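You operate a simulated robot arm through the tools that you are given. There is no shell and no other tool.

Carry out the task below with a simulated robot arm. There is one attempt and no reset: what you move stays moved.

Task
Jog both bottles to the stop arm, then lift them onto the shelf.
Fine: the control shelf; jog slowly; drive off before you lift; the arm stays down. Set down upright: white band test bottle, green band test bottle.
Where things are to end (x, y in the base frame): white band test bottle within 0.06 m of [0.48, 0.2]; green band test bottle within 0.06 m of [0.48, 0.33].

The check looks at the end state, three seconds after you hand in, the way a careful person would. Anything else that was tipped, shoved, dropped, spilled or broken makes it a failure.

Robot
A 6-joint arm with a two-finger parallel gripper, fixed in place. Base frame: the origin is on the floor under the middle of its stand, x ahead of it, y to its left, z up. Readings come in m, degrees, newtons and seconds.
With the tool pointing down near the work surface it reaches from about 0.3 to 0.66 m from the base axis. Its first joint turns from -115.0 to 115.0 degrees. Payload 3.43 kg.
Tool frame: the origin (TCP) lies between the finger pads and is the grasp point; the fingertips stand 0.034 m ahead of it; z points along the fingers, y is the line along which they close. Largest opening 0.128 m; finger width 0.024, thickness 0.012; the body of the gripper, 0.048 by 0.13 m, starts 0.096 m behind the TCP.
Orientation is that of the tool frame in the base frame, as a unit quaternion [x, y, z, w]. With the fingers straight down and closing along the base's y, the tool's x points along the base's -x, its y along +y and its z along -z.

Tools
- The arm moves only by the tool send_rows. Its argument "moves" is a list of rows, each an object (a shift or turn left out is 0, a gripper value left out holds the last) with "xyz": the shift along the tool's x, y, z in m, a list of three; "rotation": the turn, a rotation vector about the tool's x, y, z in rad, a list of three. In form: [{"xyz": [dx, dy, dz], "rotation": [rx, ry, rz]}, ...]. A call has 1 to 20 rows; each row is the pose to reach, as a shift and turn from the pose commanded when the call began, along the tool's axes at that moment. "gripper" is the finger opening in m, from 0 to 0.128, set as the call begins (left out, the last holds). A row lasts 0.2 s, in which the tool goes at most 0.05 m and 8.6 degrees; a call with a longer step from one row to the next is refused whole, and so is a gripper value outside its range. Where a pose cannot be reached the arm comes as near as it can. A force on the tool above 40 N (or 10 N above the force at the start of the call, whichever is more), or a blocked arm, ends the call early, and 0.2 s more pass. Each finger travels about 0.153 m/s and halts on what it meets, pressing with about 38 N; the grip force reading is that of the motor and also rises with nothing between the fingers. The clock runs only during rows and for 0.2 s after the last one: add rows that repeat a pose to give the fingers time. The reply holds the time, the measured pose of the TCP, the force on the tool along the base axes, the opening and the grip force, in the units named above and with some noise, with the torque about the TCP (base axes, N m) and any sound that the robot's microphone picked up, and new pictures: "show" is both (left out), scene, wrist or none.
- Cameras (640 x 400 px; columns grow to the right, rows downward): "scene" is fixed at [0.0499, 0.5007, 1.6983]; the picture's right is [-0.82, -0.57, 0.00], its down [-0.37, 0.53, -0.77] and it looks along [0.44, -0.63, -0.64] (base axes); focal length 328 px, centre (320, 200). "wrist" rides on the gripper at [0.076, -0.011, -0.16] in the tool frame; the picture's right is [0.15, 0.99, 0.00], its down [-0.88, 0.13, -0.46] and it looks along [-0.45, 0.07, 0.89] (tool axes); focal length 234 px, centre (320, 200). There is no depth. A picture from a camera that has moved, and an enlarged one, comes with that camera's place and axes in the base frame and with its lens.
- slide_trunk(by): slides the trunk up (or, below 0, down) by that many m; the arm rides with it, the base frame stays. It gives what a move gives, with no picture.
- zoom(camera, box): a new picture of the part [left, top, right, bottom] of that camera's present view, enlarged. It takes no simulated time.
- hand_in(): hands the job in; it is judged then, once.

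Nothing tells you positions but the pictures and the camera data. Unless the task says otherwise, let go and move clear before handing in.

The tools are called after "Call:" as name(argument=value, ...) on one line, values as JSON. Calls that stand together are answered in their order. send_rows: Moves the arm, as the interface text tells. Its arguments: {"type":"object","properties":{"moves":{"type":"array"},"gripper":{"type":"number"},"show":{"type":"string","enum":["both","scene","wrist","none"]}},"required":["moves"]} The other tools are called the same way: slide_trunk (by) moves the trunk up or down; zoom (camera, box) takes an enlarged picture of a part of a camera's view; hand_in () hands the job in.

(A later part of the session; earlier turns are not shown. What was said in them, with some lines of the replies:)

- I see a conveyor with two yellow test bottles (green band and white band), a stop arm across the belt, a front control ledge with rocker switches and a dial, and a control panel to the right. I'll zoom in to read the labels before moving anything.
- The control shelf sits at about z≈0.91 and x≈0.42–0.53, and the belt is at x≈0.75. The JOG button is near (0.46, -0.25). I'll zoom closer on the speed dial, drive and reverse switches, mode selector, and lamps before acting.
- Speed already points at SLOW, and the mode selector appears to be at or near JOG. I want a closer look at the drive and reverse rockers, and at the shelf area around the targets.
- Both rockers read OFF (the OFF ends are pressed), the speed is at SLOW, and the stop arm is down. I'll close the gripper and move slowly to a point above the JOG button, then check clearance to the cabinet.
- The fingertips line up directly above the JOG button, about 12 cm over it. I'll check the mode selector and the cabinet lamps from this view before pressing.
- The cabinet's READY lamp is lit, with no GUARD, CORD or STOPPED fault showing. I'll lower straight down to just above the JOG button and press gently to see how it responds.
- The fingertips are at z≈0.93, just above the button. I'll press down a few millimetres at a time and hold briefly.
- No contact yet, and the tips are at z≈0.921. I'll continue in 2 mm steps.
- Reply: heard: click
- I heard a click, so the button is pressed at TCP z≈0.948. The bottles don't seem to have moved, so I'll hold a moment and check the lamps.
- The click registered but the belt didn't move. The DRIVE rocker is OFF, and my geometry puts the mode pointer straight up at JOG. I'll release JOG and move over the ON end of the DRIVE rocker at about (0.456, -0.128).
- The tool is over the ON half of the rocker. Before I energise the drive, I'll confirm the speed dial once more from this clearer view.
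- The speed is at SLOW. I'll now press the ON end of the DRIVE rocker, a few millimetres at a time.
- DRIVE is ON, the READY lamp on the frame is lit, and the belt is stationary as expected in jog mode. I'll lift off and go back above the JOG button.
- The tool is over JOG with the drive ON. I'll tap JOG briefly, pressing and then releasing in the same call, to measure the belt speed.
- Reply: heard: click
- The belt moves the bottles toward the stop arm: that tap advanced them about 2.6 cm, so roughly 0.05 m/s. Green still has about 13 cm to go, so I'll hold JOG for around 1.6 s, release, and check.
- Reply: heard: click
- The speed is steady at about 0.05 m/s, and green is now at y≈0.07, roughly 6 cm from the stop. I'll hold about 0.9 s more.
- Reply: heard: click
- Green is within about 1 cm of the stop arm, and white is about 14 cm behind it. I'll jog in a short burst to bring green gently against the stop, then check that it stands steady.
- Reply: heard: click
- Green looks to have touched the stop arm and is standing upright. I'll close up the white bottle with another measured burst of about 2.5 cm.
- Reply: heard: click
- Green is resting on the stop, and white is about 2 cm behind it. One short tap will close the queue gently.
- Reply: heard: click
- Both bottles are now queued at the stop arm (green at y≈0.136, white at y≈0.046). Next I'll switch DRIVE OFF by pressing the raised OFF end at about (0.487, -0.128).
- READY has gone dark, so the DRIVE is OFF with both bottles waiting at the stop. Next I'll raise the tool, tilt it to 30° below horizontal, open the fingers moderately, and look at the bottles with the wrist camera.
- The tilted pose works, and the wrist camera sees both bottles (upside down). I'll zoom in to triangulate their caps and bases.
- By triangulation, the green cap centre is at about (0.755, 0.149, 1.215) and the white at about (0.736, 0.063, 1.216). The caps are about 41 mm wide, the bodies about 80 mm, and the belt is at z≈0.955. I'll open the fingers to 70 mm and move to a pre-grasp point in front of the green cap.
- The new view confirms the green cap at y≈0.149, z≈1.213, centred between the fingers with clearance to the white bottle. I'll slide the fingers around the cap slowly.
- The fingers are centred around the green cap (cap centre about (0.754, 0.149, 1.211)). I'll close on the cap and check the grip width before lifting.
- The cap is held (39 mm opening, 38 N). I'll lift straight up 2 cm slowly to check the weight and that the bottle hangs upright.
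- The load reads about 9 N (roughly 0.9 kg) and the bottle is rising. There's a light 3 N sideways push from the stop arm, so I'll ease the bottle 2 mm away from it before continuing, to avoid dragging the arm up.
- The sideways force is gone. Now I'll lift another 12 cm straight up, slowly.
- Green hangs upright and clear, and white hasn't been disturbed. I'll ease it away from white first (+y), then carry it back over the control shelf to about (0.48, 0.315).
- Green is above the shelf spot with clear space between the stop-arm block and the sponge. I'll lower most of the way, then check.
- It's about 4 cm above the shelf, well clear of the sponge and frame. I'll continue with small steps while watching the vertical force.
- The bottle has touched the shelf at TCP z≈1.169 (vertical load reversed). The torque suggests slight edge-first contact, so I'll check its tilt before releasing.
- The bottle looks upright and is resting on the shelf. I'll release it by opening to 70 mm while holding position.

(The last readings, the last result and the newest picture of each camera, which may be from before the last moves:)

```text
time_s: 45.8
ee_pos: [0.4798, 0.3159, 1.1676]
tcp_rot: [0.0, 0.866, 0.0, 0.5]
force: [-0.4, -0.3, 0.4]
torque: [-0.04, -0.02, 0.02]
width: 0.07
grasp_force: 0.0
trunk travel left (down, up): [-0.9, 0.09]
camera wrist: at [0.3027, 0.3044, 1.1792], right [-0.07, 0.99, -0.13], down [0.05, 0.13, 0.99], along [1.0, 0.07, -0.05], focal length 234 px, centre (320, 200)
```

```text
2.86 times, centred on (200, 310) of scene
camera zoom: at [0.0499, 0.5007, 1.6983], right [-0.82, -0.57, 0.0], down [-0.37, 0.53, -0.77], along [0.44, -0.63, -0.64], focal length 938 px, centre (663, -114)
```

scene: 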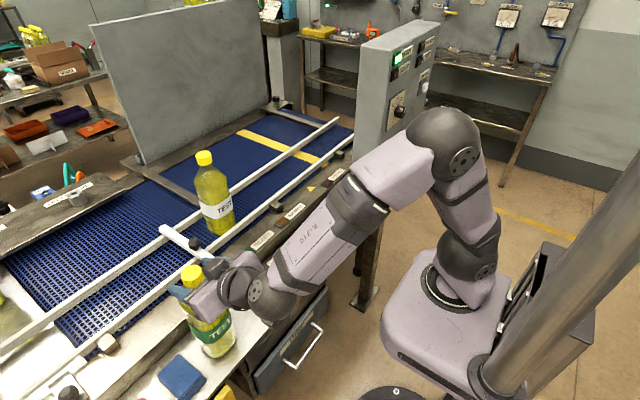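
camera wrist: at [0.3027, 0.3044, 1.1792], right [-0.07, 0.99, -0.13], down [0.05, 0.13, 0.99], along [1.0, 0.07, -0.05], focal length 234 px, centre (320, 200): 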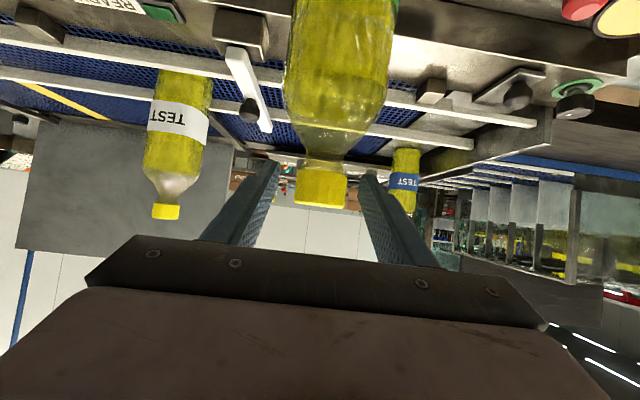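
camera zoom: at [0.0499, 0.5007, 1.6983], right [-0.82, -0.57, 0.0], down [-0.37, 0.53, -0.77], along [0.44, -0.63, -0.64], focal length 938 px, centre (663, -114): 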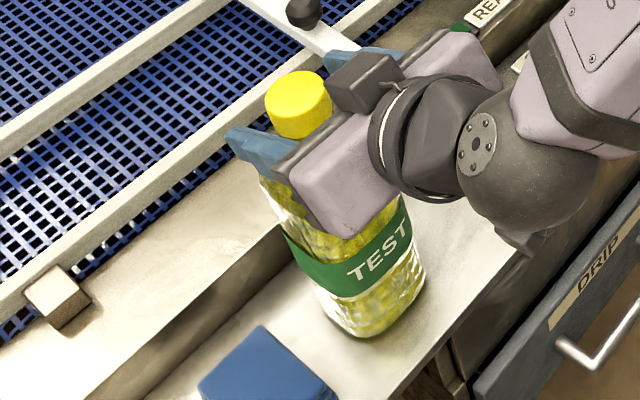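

Green is released and standing upright at about (0.48, 0.316). I'll back out along the tool axis, rise, and move in front of the white bottle.

Call:
send_rows(moves=[{"xyz": [0, 0, -0.02]}, {"xyz": [0, 0, -0.05]}, {"xyz": [0, 0, -0.09]}, {"xyz": [-0.039, 0, -0.1125]}, {"xyz": [-0.0779, 0, -0.135]}, {"xyz": [-0.0815, -0.0361, -0.1288]}, {"xyz": [-0.085, -0.0722, -0.1226]}, {"xyz": [-0.0886, -0.1083, -0.1164]}, {"xyz": [-0.0922, -0.1444, -0.1102]}, {"xyz": [-0.0958, -0.1805, -0.1041]}, {"xyz": [-0.0993, -0.2166, -0.0979]}, {"xyz": [-0.1029, -0.253, -0.0917]}, {"xyz": [-0.1029, -0.253, -0.0917]}])

Call:
zoom(camera="scene", box=[120, 130, 320, 400])

Call:
zoom(camera="wrist", box=[220, 60, 440, 260])

```text
time_s: 48.6
ee_pos: [0.4928, 0.0782, 1.2846]
tcp_rot: [0.0, 0.866, 0.0, 0.5]
force: [-0.3, 0.8, 0.2]
torque: [-0.01, -0.02, -0.03]
width: 0.07
grasp_force: 0.2
out of reach, approached as far as the arm can: row 9, 10, 11, 12, 13
trunk travel left (down, up): [-0.9, 0.09]
camera wrist: at [0.3172, 0.0676, 1.2976], right [-0.07, 0.99, -0.13], down [0.05, 0.13, 0.99], along [1.0, 0.07, -0.05], focal length 234 px, centre (320, 200)
```

scene: 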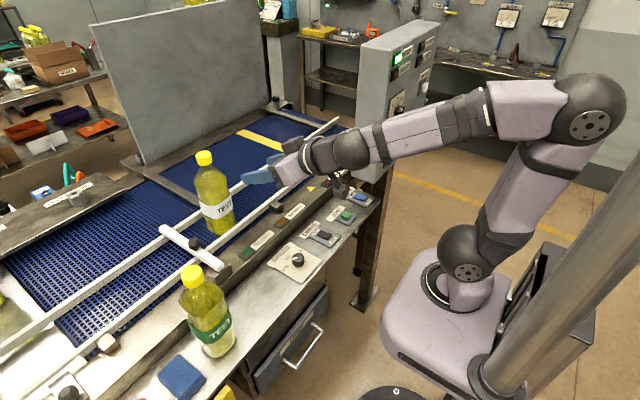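
wrist: 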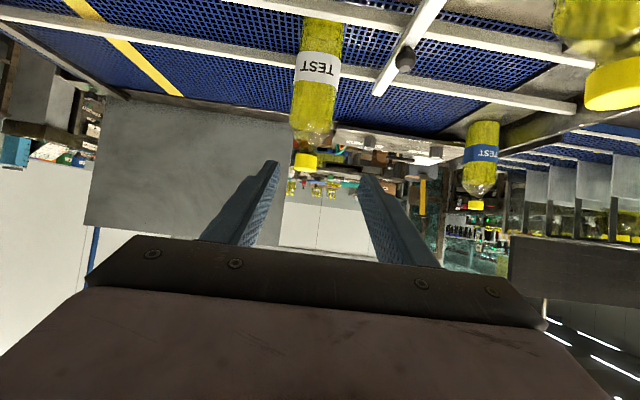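

```text
1.48 times, centred on (220, 265) of scene
camera zoom: at [0.0499, 0.5007, 1.6983], right [-0.82, -0.57, 0.0], down [-0.37, 0.53, -0.77], along [0.44, -0.63, -0.64], focal length 486 px, centre (468, 104)
```

zoom: 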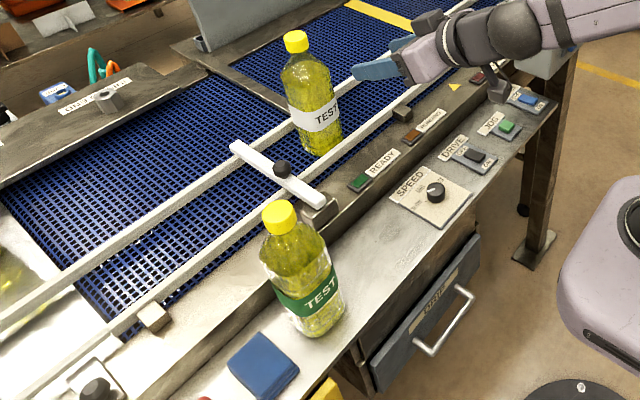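

```text
2.00 times, centred on (330, 160) of wrist
camera zoom: at [0.3172, 0.0676, 1.2976], right [-0.07, 0.99, -0.13], down [0.05, 0.13, 0.99], along [1.0, 0.07, -0.05], focal length 468 px, centre (300, 280)
```

zoom: 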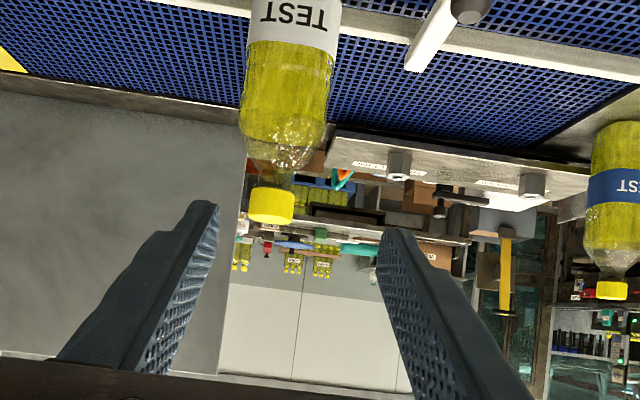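

Green stands well on the shelf. That last move hit the arm's inner reach limit, stopping at (0.493, 0.078, 1.285), which did no harm. White's cap is still at about (0.735, 0.063, 1.213), so I'll move to its pre-grasp point and verify where I actually end up.

Call:
send_rows(moves=[{"xyz": [-0.0059, -0.0038, 0.0275]}, {"xyz": [-0.0118, -0.0075, 0.055]}, {"xyz": [-0.0176, -0.0113, 0.0825]}, {"xyz": [-0.0235, -0.015, 0.11]}, {"xyz": [-0.0235, -0.015, 0.11]}])

Call:
zoom(camera="wrist", box=[220, 60, 440, 260])

```text
time_s: 49.8
ee_pos: [0.6016, 0.0637, 1.2503]
tcp_rot: [0.0, 0.866, 0.0, 0.5]
force: [0.3, 0.5, 0.7]
torque: [0.0, 0.0, 0.02]
width: 0.07
grasp_force: 0.1
trunk travel left (down, up): [-0.9, 0.09]
camera wrist: at [0.4268, 0.0534, 1.2628], right [-0.07, 0.99, -0.13], down [0.04, 0.13, 0.99], along [1.0, 0.07, -0.05], focal length 234 px, centre (320, 200)
```

scene: 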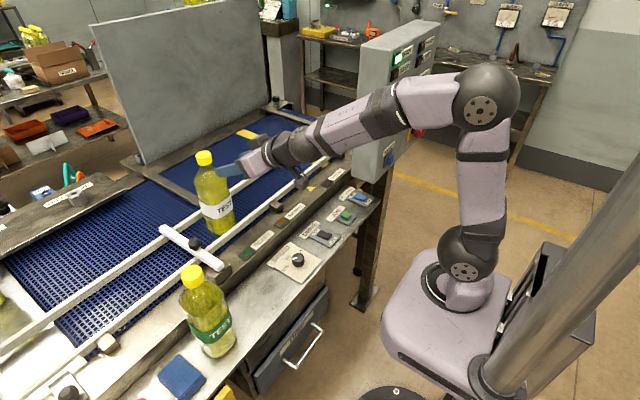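
wrist: 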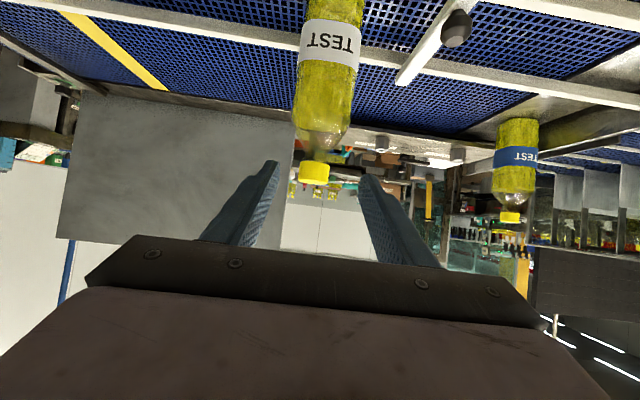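

```text
2.00 times, centred on (330, 160) of wrist
camera zoom: at [0.4268, 0.0534, 1.2628], right [-0.07, 0.99, -0.13], down [0.04, 0.13, 0.99], along [1.0, 0.07, -0.05], focal length 468 px, centre (300, 280)
```

zoom: 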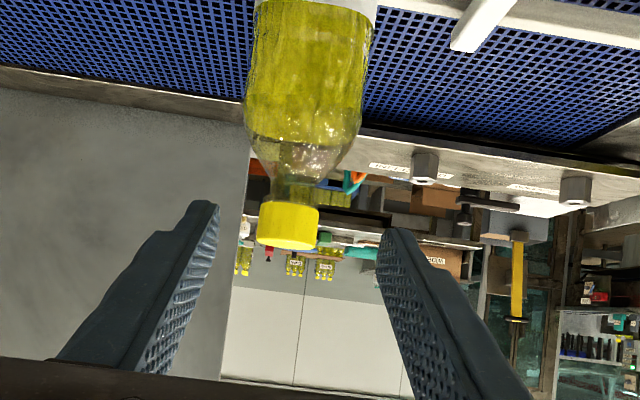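

I'm exactly at the pre-grasp point, and the white cap is centred at about (0.734, 0.0625, 1.212). I'll slide the fingers around it the same way as before.

Call:
send_rows(moves=[{"xyz": [0.0006, -0.0004, 0.035]}, {"xyz": [-0.0001, -0.0008, 0.0692]}, {"xyz": [-0.0118, -0.0012, 0.0914]}, {"xyz": [-0.0215, -0.0012, 0.1088]}, {"xyz": [-0.029, -0.0012, 0.1218]}, {"xyz": [-0.0347, -0.0012, 0.1317]}, {"xyz": [-0.0347, -0.0012, 0.1317]}])

Call:
zoom(camera="wrist", box=[220, 60, 440, 260])

```text
time_s: 51.4
ee_pos: [0.7351, 0.0611, 1.2136]
tcp_rot: [0.0, 0.866, 0.0, 0.5]
force: [0.7, 0.9, -0.7]
torque: [0.0, -0.02, 0.0]
width: 0.0699
grasp_force: 0.1
trunk travel left (down, up): [-0.9, 0.09]
camera wrist: at [0.5589, 0.0517, 1.227], right [-0.07, 0.99, -0.13], down [0.05, 0.13, 0.99], along [1.0, 0.07, -0.05], focal length 234 px, centre (320, 200)
```

scene: 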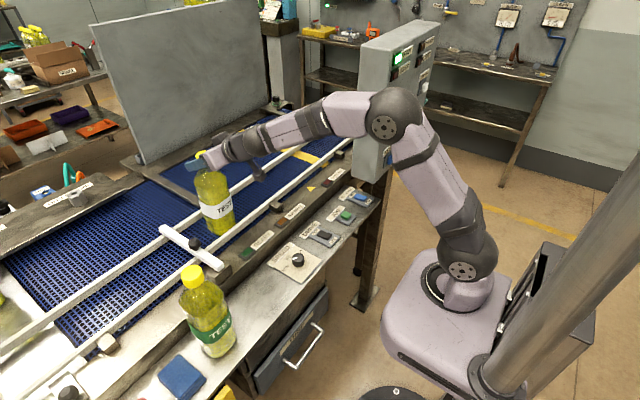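
wrist: 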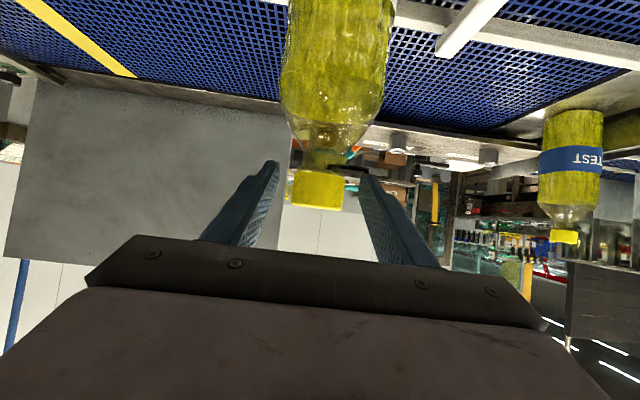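

```text
2.00 times, centred on (330, 160) of wrist
camera zoom: at [0.5589, 0.0517, 1.227], right [-0.07, 0.99, -0.13], down [0.05, 0.13, 0.99], along [1.0, 0.07, -0.05], focal length 468 px, centre (300, 280)
```

zoom: 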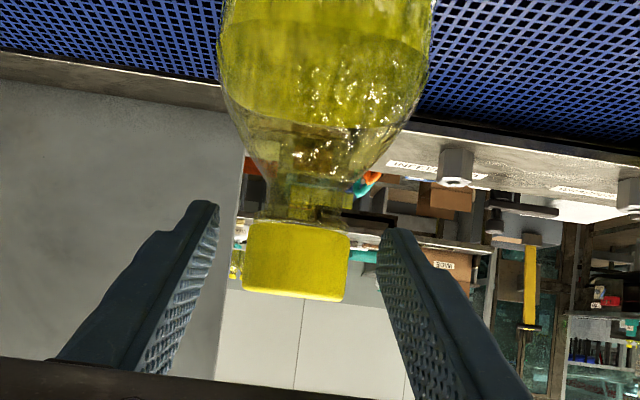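

The picture matches the green grasp almost exactly. I'll close on the white cap.

Call:
send_rows(moves=[{"xyz": [0, 0, 0]}, {"xyz": [0, 0, 0]}, {"xyz": [0, 0, 0]}, {"xyz": [0, 0, 0]}], gripper=0.0, show="none")

```text
time_s: 52.4
ee_pos: [0.7353, 0.0631, 1.2137]
tcp_rot: [-0.001, 0.866, 0.001, 0.5]
force: [-1.5, 1.0, 0.0]
torque: [-0.51, 0.14, -0.19]
width: 0.039
grasp_force: 38.6
trunk travel left (down, up): [-0.9, 0.09]
```

The grip is good (39 mm, 38.6 N). I'll lift gently by 2 cm first.

Call:
send_rows(moves=[{"xyz": [-0.0043, 0, -0.0025]}, {"xyz": [-0.0087, 0, -0.005]}, {"xyz": [-0.013, 0, -0.0075]}, {"xyz": [-0.0173, 0, -0.01]}, {"xyz": [-0.0173, 0, -0.01]}], show="scene")

```text
time_s: 53.6
ee_pos: [0.7359, 0.0619, 1.2324]
tcp_rot: [-0.001, 0.867, 0.001, 0.499]
force: [0.6, 0.1, -8.5]
torque: [-0.01, 0.08, 0.01]
width: 0.0392
grasp_force: 38.0
trunk travel left (down, up): [-0.9, 0.09]
```

scene: 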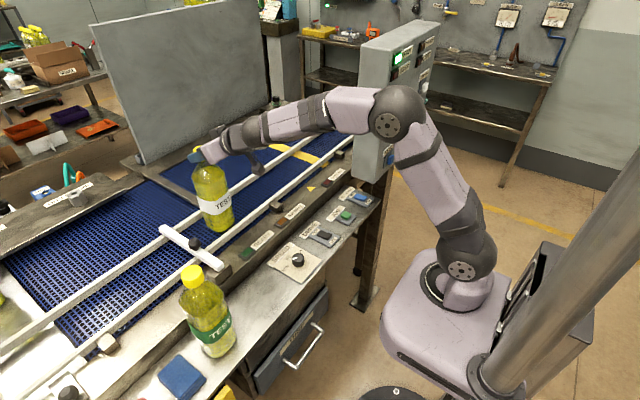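

White hangs freely (8.5 N, no sideways force). I'll lift another 12 cm.

Call:
send_rows(moves=[{"xyz": [-0.0069, 0, -0.004]}, {"xyz": [-0.0139, 0, -0.008]}, {"xyz": [-0.0242, 0, -0.014]}, {"xyz": [-0.0346, 0, -0.02]}, {"xyz": [-0.0468, 0, -0.027]}, {"xyz": [-0.0589, 0, -0.034]}, {"xyz": [-0.071, 0, -0.041]}, {"xyz": [-0.0831, 0, -0.048]}, {"xyz": [-0.0953, 0, -0.055]}, {"xyz": [-0.1039, 0, -0.06]}, {"xyz": [-0.1039, 0, -0.06]}], show="scene")

```text
time_s: 56.0
ee_pos: [0.7369, 0.0633, 1.3514]
tcp_rot: [0.0, 0.866, 0.0, 0.499]
force: [0.1, -0.1, -8.1]
torque: [0.02, 0.05, 0.01]
width: 0.0392
grasp_force: 38.0
trunk travel left (down, up): [-0.9, 0.09]
```

scene: 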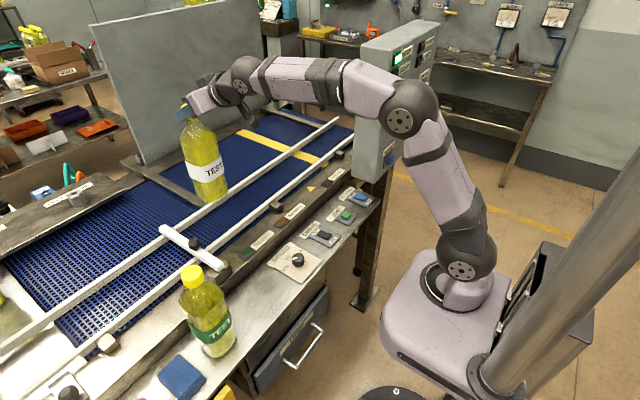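

I'm carrying white back over the control shelf to about (0.485, 0.20) at this height, well clear of the stop arm and the green bottle.

Call:
send_rows(moves=[{"xyz": [0.0105, 0.0114, -0.0182]}, {"xyz": [0.021, 0.0228, -0.0364]}, {"xyz": [0.0315, 0.0343, -0.0546]}, {"xyz": [0.042, 0.0457, -0.0728]}, {"xyz": [0.0525, 0.0571, -0.091]}, {"xyz": [0.063, 0.0685, -0.1091]}, {"xyz": [0.0735, 0.0799, -0.1273]}, {"xyz": [0.084, 0.0914, -0.1455]}, {"xyz": [0.0945, 0.1028, -0.1637]}, {"xyz": [0.105, 0.1142, -0.1819]}, {"xyz": [0.1155, 0.1256, -0.2001]}, {"xyz": [0.126, 0.137, -0.2182]}, {"xyz": [0.126, 0.137, -0.2182]}, {"xyz": [0.126, 0.137, -0.2182]}])

Call:
zoom(camera="scene", box=[120, 160, 360, 400])

```text
time_s: 59.0
ee_pos: [0.4832, 0.1997, 1.3546]
tcp_rot: [0.0, 0.866, 0.0, 0.499]
force: [0.5, 0.4, -7.4]
torque: [0.04, 0.08, 0.01]
width: 0.039
grasp_force: 37.8
trunk travel left (down, up): [-0.9, 0.09]
camera wrist: at [0.3075, 0.1889, 1.3675], right [-0.07, 0.99, -0.13], down [0.05, 0.13, 0.99], along [1.0, 0.07, -0.06], focal length 234 px, centre (320, 200)
```

scene: 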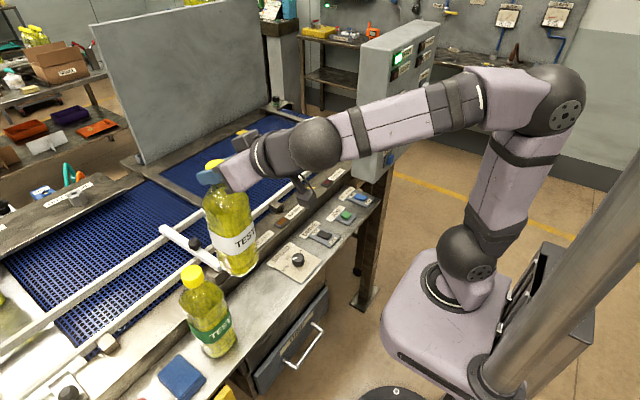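
wrist: 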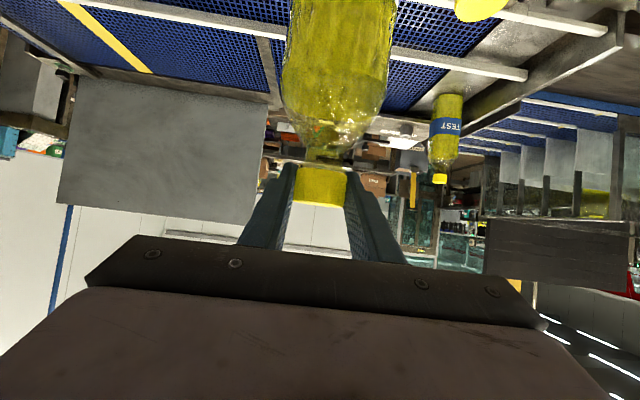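

```text
1.67 times, centred on (240, 280) of scene
camera zoom: at [0.0499, 0.5007, 1.6983], right [-0.82, -0.57, 0.0], down [-0.37, 0.53, -0.77], along [0.44, -0.63, -0.64], focal length 547 px, centre (453, 67)
```

zoom: 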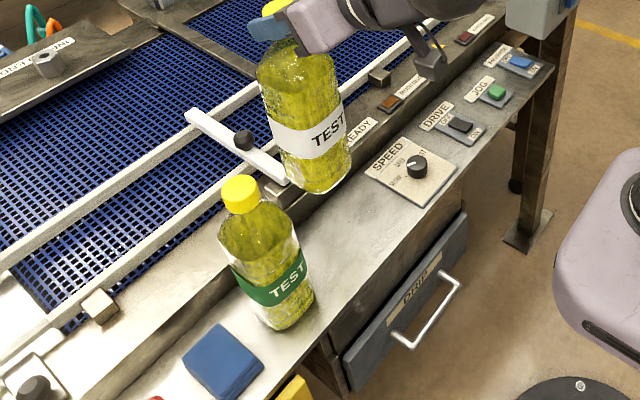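

White is right above its spot at (0.483, 0.200). The arm would run out of inner reach lowering here, so I'll lower using the trunk, starting with a small slide to see how it behaves.

Call:
slide_trunk(by=-0.03)

```text
time_s: 59.8
ee_pos: [0.4837, 0.1988, 1.3257]
tcp_rot: [-0.001, 0.866, 0.0, 0.499]
force: [0.2, -0.4, -7.9]
torque: [0.01, 0.09, -0.01]
width: 0.0393
grasp_force: 37.8
trunk travel left (down, up): [-0.87, 0.12]
```

The trunk moves smoothly and the bottle stays steady. I'll lower another 11 cm.

Call:
slide_trunk(by=-0.11)

Call:
zoom(camera="scene", box=[120, 160, 360, 400])

```text
time_s: 61.2
ee_pos: [0.4839, 0.2, 1.215]
tcp_rot: [0.0, 0.866, 0.0, 0.5]
force: [-0.3, -0.2, -8.2]
torque: [-0.03, 0.07, -0.01]
width: 0.0393
grasp_force: 38.2
trunk travel left (down, up): [-0.76, 0.23]
```

```text
1.67 times, centred on (240, 280) of scene
camera zoom: at [0.0499, 0.5007, 1.6983], right [-0.82, -0.57, 0.0], down [-0.37, 0.53, -0.77], along [0.44, -0.63, -0.64], focal length 547 px, centre (453, 67)
```

zoom: 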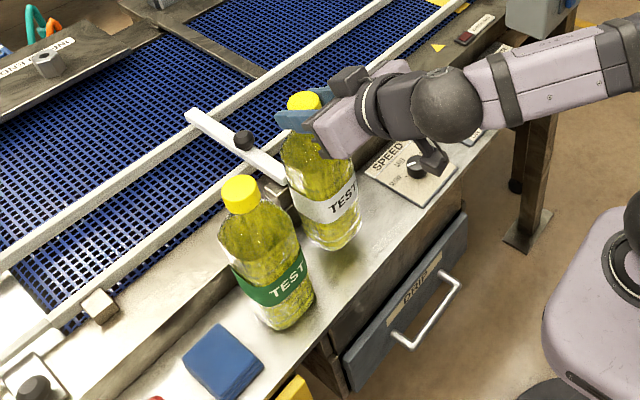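

Call:
slide_trunk(by=-0.035)

Call:
zoom(camera="scene", box=[150, 190, 310, 360])

```text
time_s: 62.0
ee_pos: [0.4843, 0.1984, 1.1799]
tcp_rot: [0.0, 0.866, 0.0, 0.5]
force: [-0.3, -0.1, -7.8]
torque: [-0.07, 0.08, 0.04]
width: 0.0391
grasp_force: 37.7
trunk travel left (down, up): [-0.725, 0.265]
```

```text
2.35 times, centred on (230, 275) of scene
camera zoom: at [0.0499, 0.5007, 1.6983], right [-0.82, -0.57, 0.0], down [-0.37, 0.53, -0.77], along [0.44, -0.63, -0.64], focal length 772 px, centre (532, 24)
```

zoom: 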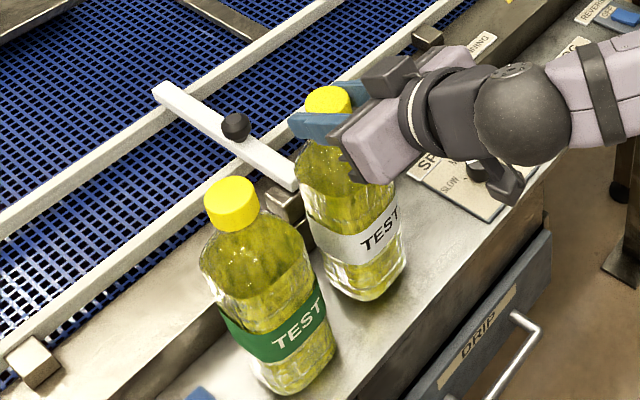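

It's about 1 cm above the shelf. I'll finish with small arm steps while watching for contact.

Call:
send_rows(moves=[{"xyz": [0.0017, 0, 0.001]}, {"xyz": [0.0035, 0, 0.002]}, {"xyz": [0.0052, 0, 0.003]}, {"xyz": [0.0069, 0, 0.004]}, {"xyz": [0.0069, 0, 0.004]}], show="none")

```text
time_s: 63.2
ee_pos: [0.4825, 0.2001, 1.1731]
tcp_rot: [0.0, 0.866, 0.0, 0.5]
force: [-0.2, -0.5, -7.5]
torque: [0.01, 0.06, 0.02]
width: 0.0394
grasp_force: 38.2
trunk travel left (down, up): [-0.725, 0.265]
```

Call:
send_rows(moves=[{"xyz": [0.0013, 0, 0.00075]}, {"xyz": [0.0026, 0, 0.0015]}, {"xyz": [0.0026, 0, 0.0015]}], show="none")

```text
time_s: 64.0
ee_pos: [0.4829, 0.199, 1.1689]
tcp_rot: [0.0, 0.866, -0.001, 0.499]
force: [0.6, -0.1, -8.4]
torque: [0.02, 0.08, 0.02]
width: 0.0393
grasp_force: 38.3
trunk travel left (down, up): [-0.725, 0.265]
```

No contact yet at z≈1.169. I'll continue in 1 mm steps.

Call:
send_rows(moves=[{"xyz": [0.0009, 0, 0.0005]}, {"xyz": [0.0017, 0, 0.001]}, {"xyz": [0.0017, 0, 0.001]}], show="none")

```text
time_s: 64.8
ee_pos: [0.4843, 0.1993, 1.1677]
tcp_rot: [0.0, 0.866, 0.0, 0.5]
force: [-0.3, 0.2, -4.3]
torque: [-0.04, 0.19, 0.03]
width: 0.0393
grasp_force: 38.4
trunk travel left (down, up): [-0.725, 0.265]
```

Contact has begun, with half the weight taken by the shelf. One more half-millimetre will offload it.

Call:
send_rows(moves=[{"xyz": [0.0006, 0, 0.0003]}, {"xyz": [0.0006, 0, 0.0003]}], show="none")

```text
time_s: 65.4
ee_pos: [0.4841, 0.199, 1.1681]
tcp_rot: [0.0, 0.866, 0.001, 0.501]
force: [0.2, 1.1, 0.3]
torque: [-0.01, 0.19, -0.03]
width: 0.0394
grasp_force: 38.2
trunk travel left (down, up): [-0.725, 0.265]
```

The shelf now carries the full weight (about 0 N on the tool). I'll release the white bottle.

Call:
send_rows(moves=[{"xyz": [0, 0, 0]}, {"xyz": [0, 0, 0]}, {"xyz": [0, 0, 0]}, {"xyz": [0, 0, 0]}], gripper=0.07)

Call:
zoom(camera="scene", box=[150, 190, 310, 360])

Call:
zoom(camera="wrist", box=[220, 0, 460, 230])

```text
time_s: 66.4
ee_pos: [0.4825, 0.1973, 1.1667]
tcp_rot: [-0.001, 0.866, 0.0, 0.5]
force: [0.7, -0.5, -1.0]
torque: [0.02, 0.02, -0.01]
width: 0.0701
grasp_force: 0.0
trunk travel left (down, up): [-0.725, 0.265]
camera wrist: at [0.3068, 0.1884, 1.1793], right [-0.07, 0.99, -0.13], down [0.05, 0.13, 0.99], along [1.0, 0.07, -0.05], focal length 234 px, centre (320, 200)
```

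scene: 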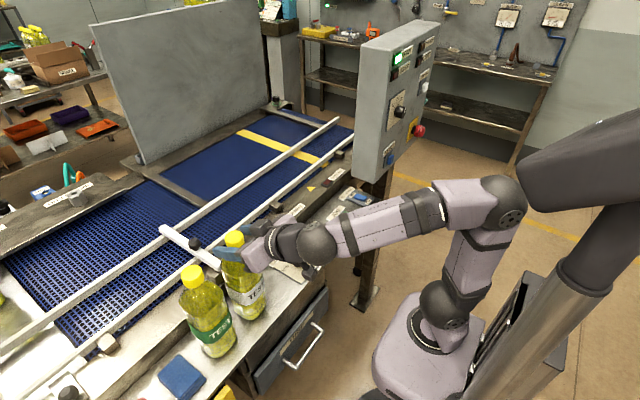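
wrist: 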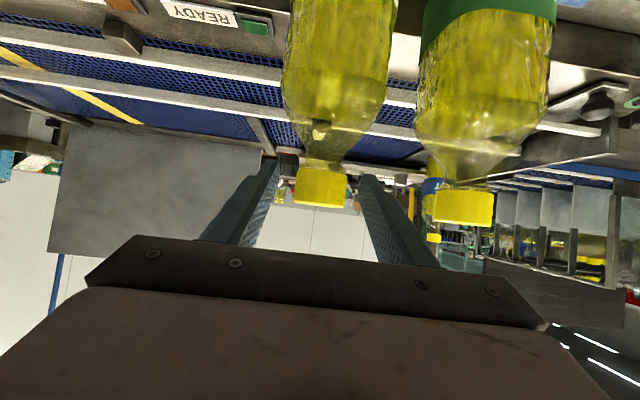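

```text
2.35 times, centred on (230, 275) of scene
camera zoom: at [0.0499, 0.5007, 1.6983], right [-0.82, -0.57, 0.0], down [-0.37, 0.53, -0.77], along [0.44, -0.63, -0.64], focal length 772 px, centre (532, 24)
```

zoom: 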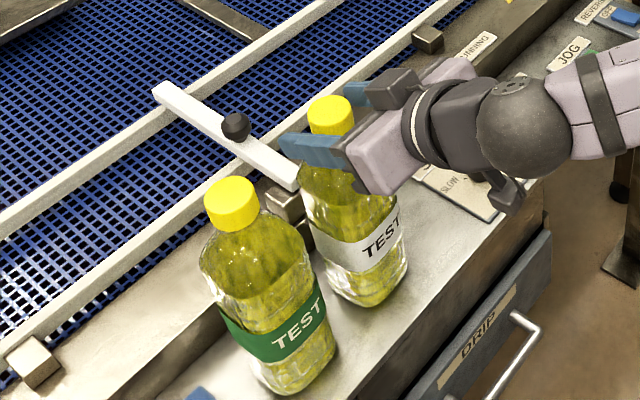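

```text
1.74 times, centred on (340, 115) of wrist
camera zoom: at [0.3068, 0.1884, 1.1793], right [-0.07, 0.99, -0.13], down [0.05, 0.13, 0.99], along [1.0, 0.07, -0.05], focal length 407 px, centre (285, 348)
```

zoom: 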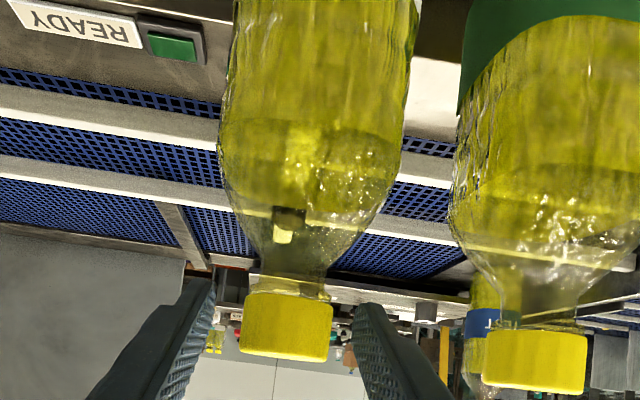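

White is standing upright on the shelf. I'll back the fingers straight out along the tool axis in small steps, then check.

Call:
send_rows(moves=[{"xyz": [0, 0, -0.012]}, {"xyz": [0, 0, -0.025]}, {"xyz": [0, 0, -0.04]}, {"xyz": [0, 0, -0.055]}, {"xyz": [0, 0, -0.07]}, {"xyz": [0, 0, -0.085]}, {"xyz": [0, 0, -0.085]}])

```text
time_s: 68.0
ee_pos: [0.4142, 0.2059, 1.2097]
tcp_rot: [0.001, 0.866, -0.001, 0.5]
force: [0.3, 0.7, 0.7]
torque: [0.01, 0.01, 0.03]
width: 0.0699
grasp_force: 0.1
out of reach, approached as far as the arm can: row 6, 7
trunk travel left (down, up): [-0.725, 0.265]
camera wrist: at [0.2384, 0.1955, 1.2227], right [-0.07, 0.99, -0.13], down [0.05, 0.13, 0.99], along [1.0, 0.07, -0.06], focal length 234 px, centre (320, 200)
```

scene: 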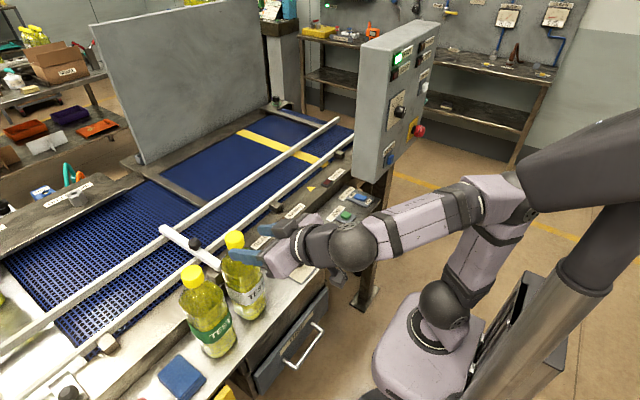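
wrist: 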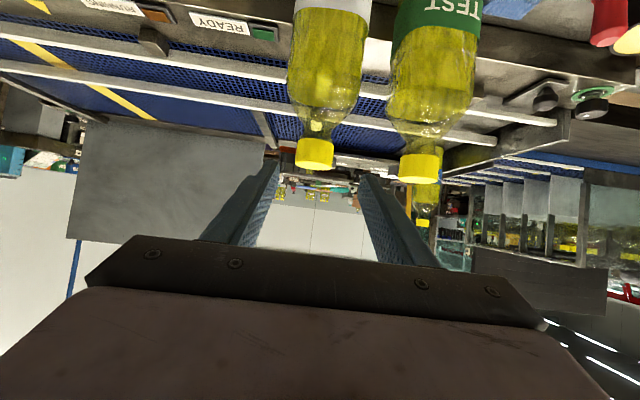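

The fingers are clear of the cap. I'll raise the whole arm with the trunk to move well away, then inspect everything.

Call:
slide_trunk(by=0.15)

Call:
zoom(camera="scene", box=[150, 190, 310, 380])

Call:
zoom(camera="scene", box=[220, 160, 400, 290])

Call:
zoom(camera="wrist", box=[220, 0, 520, 200])

```text
time_s: 69.7
ee_pos: [0.4152, 0.2055, 1.359]
tcp_rot: [0.001, 0.866, -0.002, 0.5]
force: [0.0, -0.8, 0.7]
torque: [0.01, -0.01, 0.01]
width: 0.0699
grasp_force: 0.2
trunk travel left (down, up): [-0.875, 0.115]
```

```text
2.11 times, centred on (230, 285) of scene
camera zoom: at [0.0499, 0.5007, 1.6983], right [-0.82, -0.57, 0.0], down [-0.37, 0.53, -0.77], along [0.44, -0.63, -0.64], focal length 691 px, centre (510, 21)
```

zoom: 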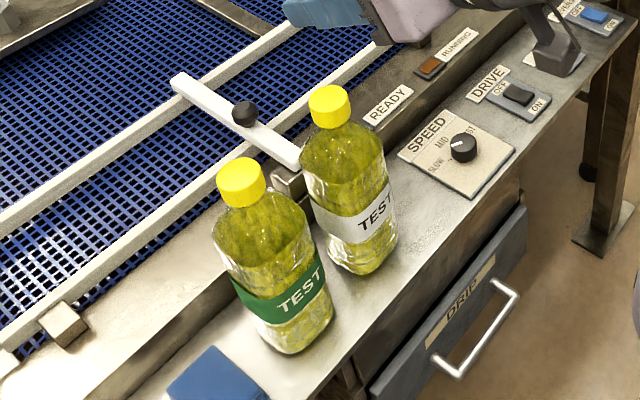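

```text
3.08 times, centred on (310, 225) of scene
camera zoom: at [0.0499, 0.5007, 1.6983], right [-0.82, -0.57, 0.0], down [-0.37, 0.53, -0.77], along [0.44, -0.63, -0.64], focal length 1010 px, centre (351, 123)
```

zoom: 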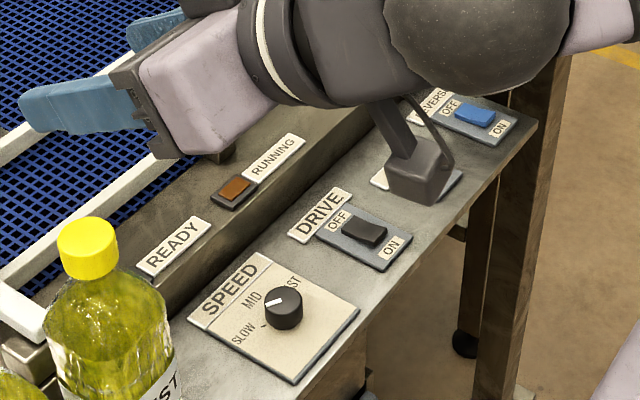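

```text
2.00 times, centred on (370, 100) of wrist
camera zoom: at [0.2386, 0.1955, 1.3726], right [-0.07, 0.99, -0.13], down [0.05, 0.13, 0.99], along [1.0, 0.07, -0.06], focal length 468 px, centre (220, 400)
```

zoom: 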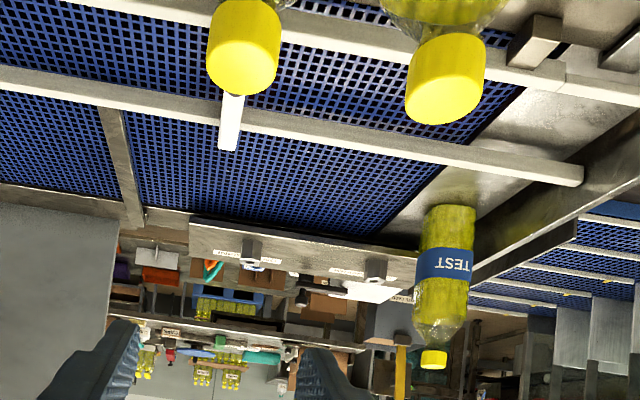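

Both bottles stand upright on the control shelf: white at about (0.485, 0.199) and green at about (0.483, 0.316). DRIVE and REVERSE are OFF, the stop arm is down, and the gripper is empty and clear, so I'm handing in.

Call:
hand_in()

```text
The job is handed in.
```

Both bottles were jogged to the stop arm at SLOW speed and now stand upright on the control shelf, and the job is handed in. The hand-in gave no verdict, so these are my own last readings:

| Bottle | Final position (x, y) | Target (x, y) |
|---|---|---|
| White band | about (0.485, 0.199) | (0.48, 0.20) |
| Green band | about (0.483, 0.316) | (0.48, 0.33) |

- **Green offset:** I set the green bottle about 1.4 cm short of its target in y to keep clear of the blue sponge. It is still well inside the 0.06 m tolerance.
- **Machine state:** DRIVE was switched on for jogging and switched off before either lift. REVERSE stayed off, and the stop arm stayed down.
- **Surroundings:** Nothing else appeared tipped or moved in the last pictures. The gripper is empty and clear of both bottles.
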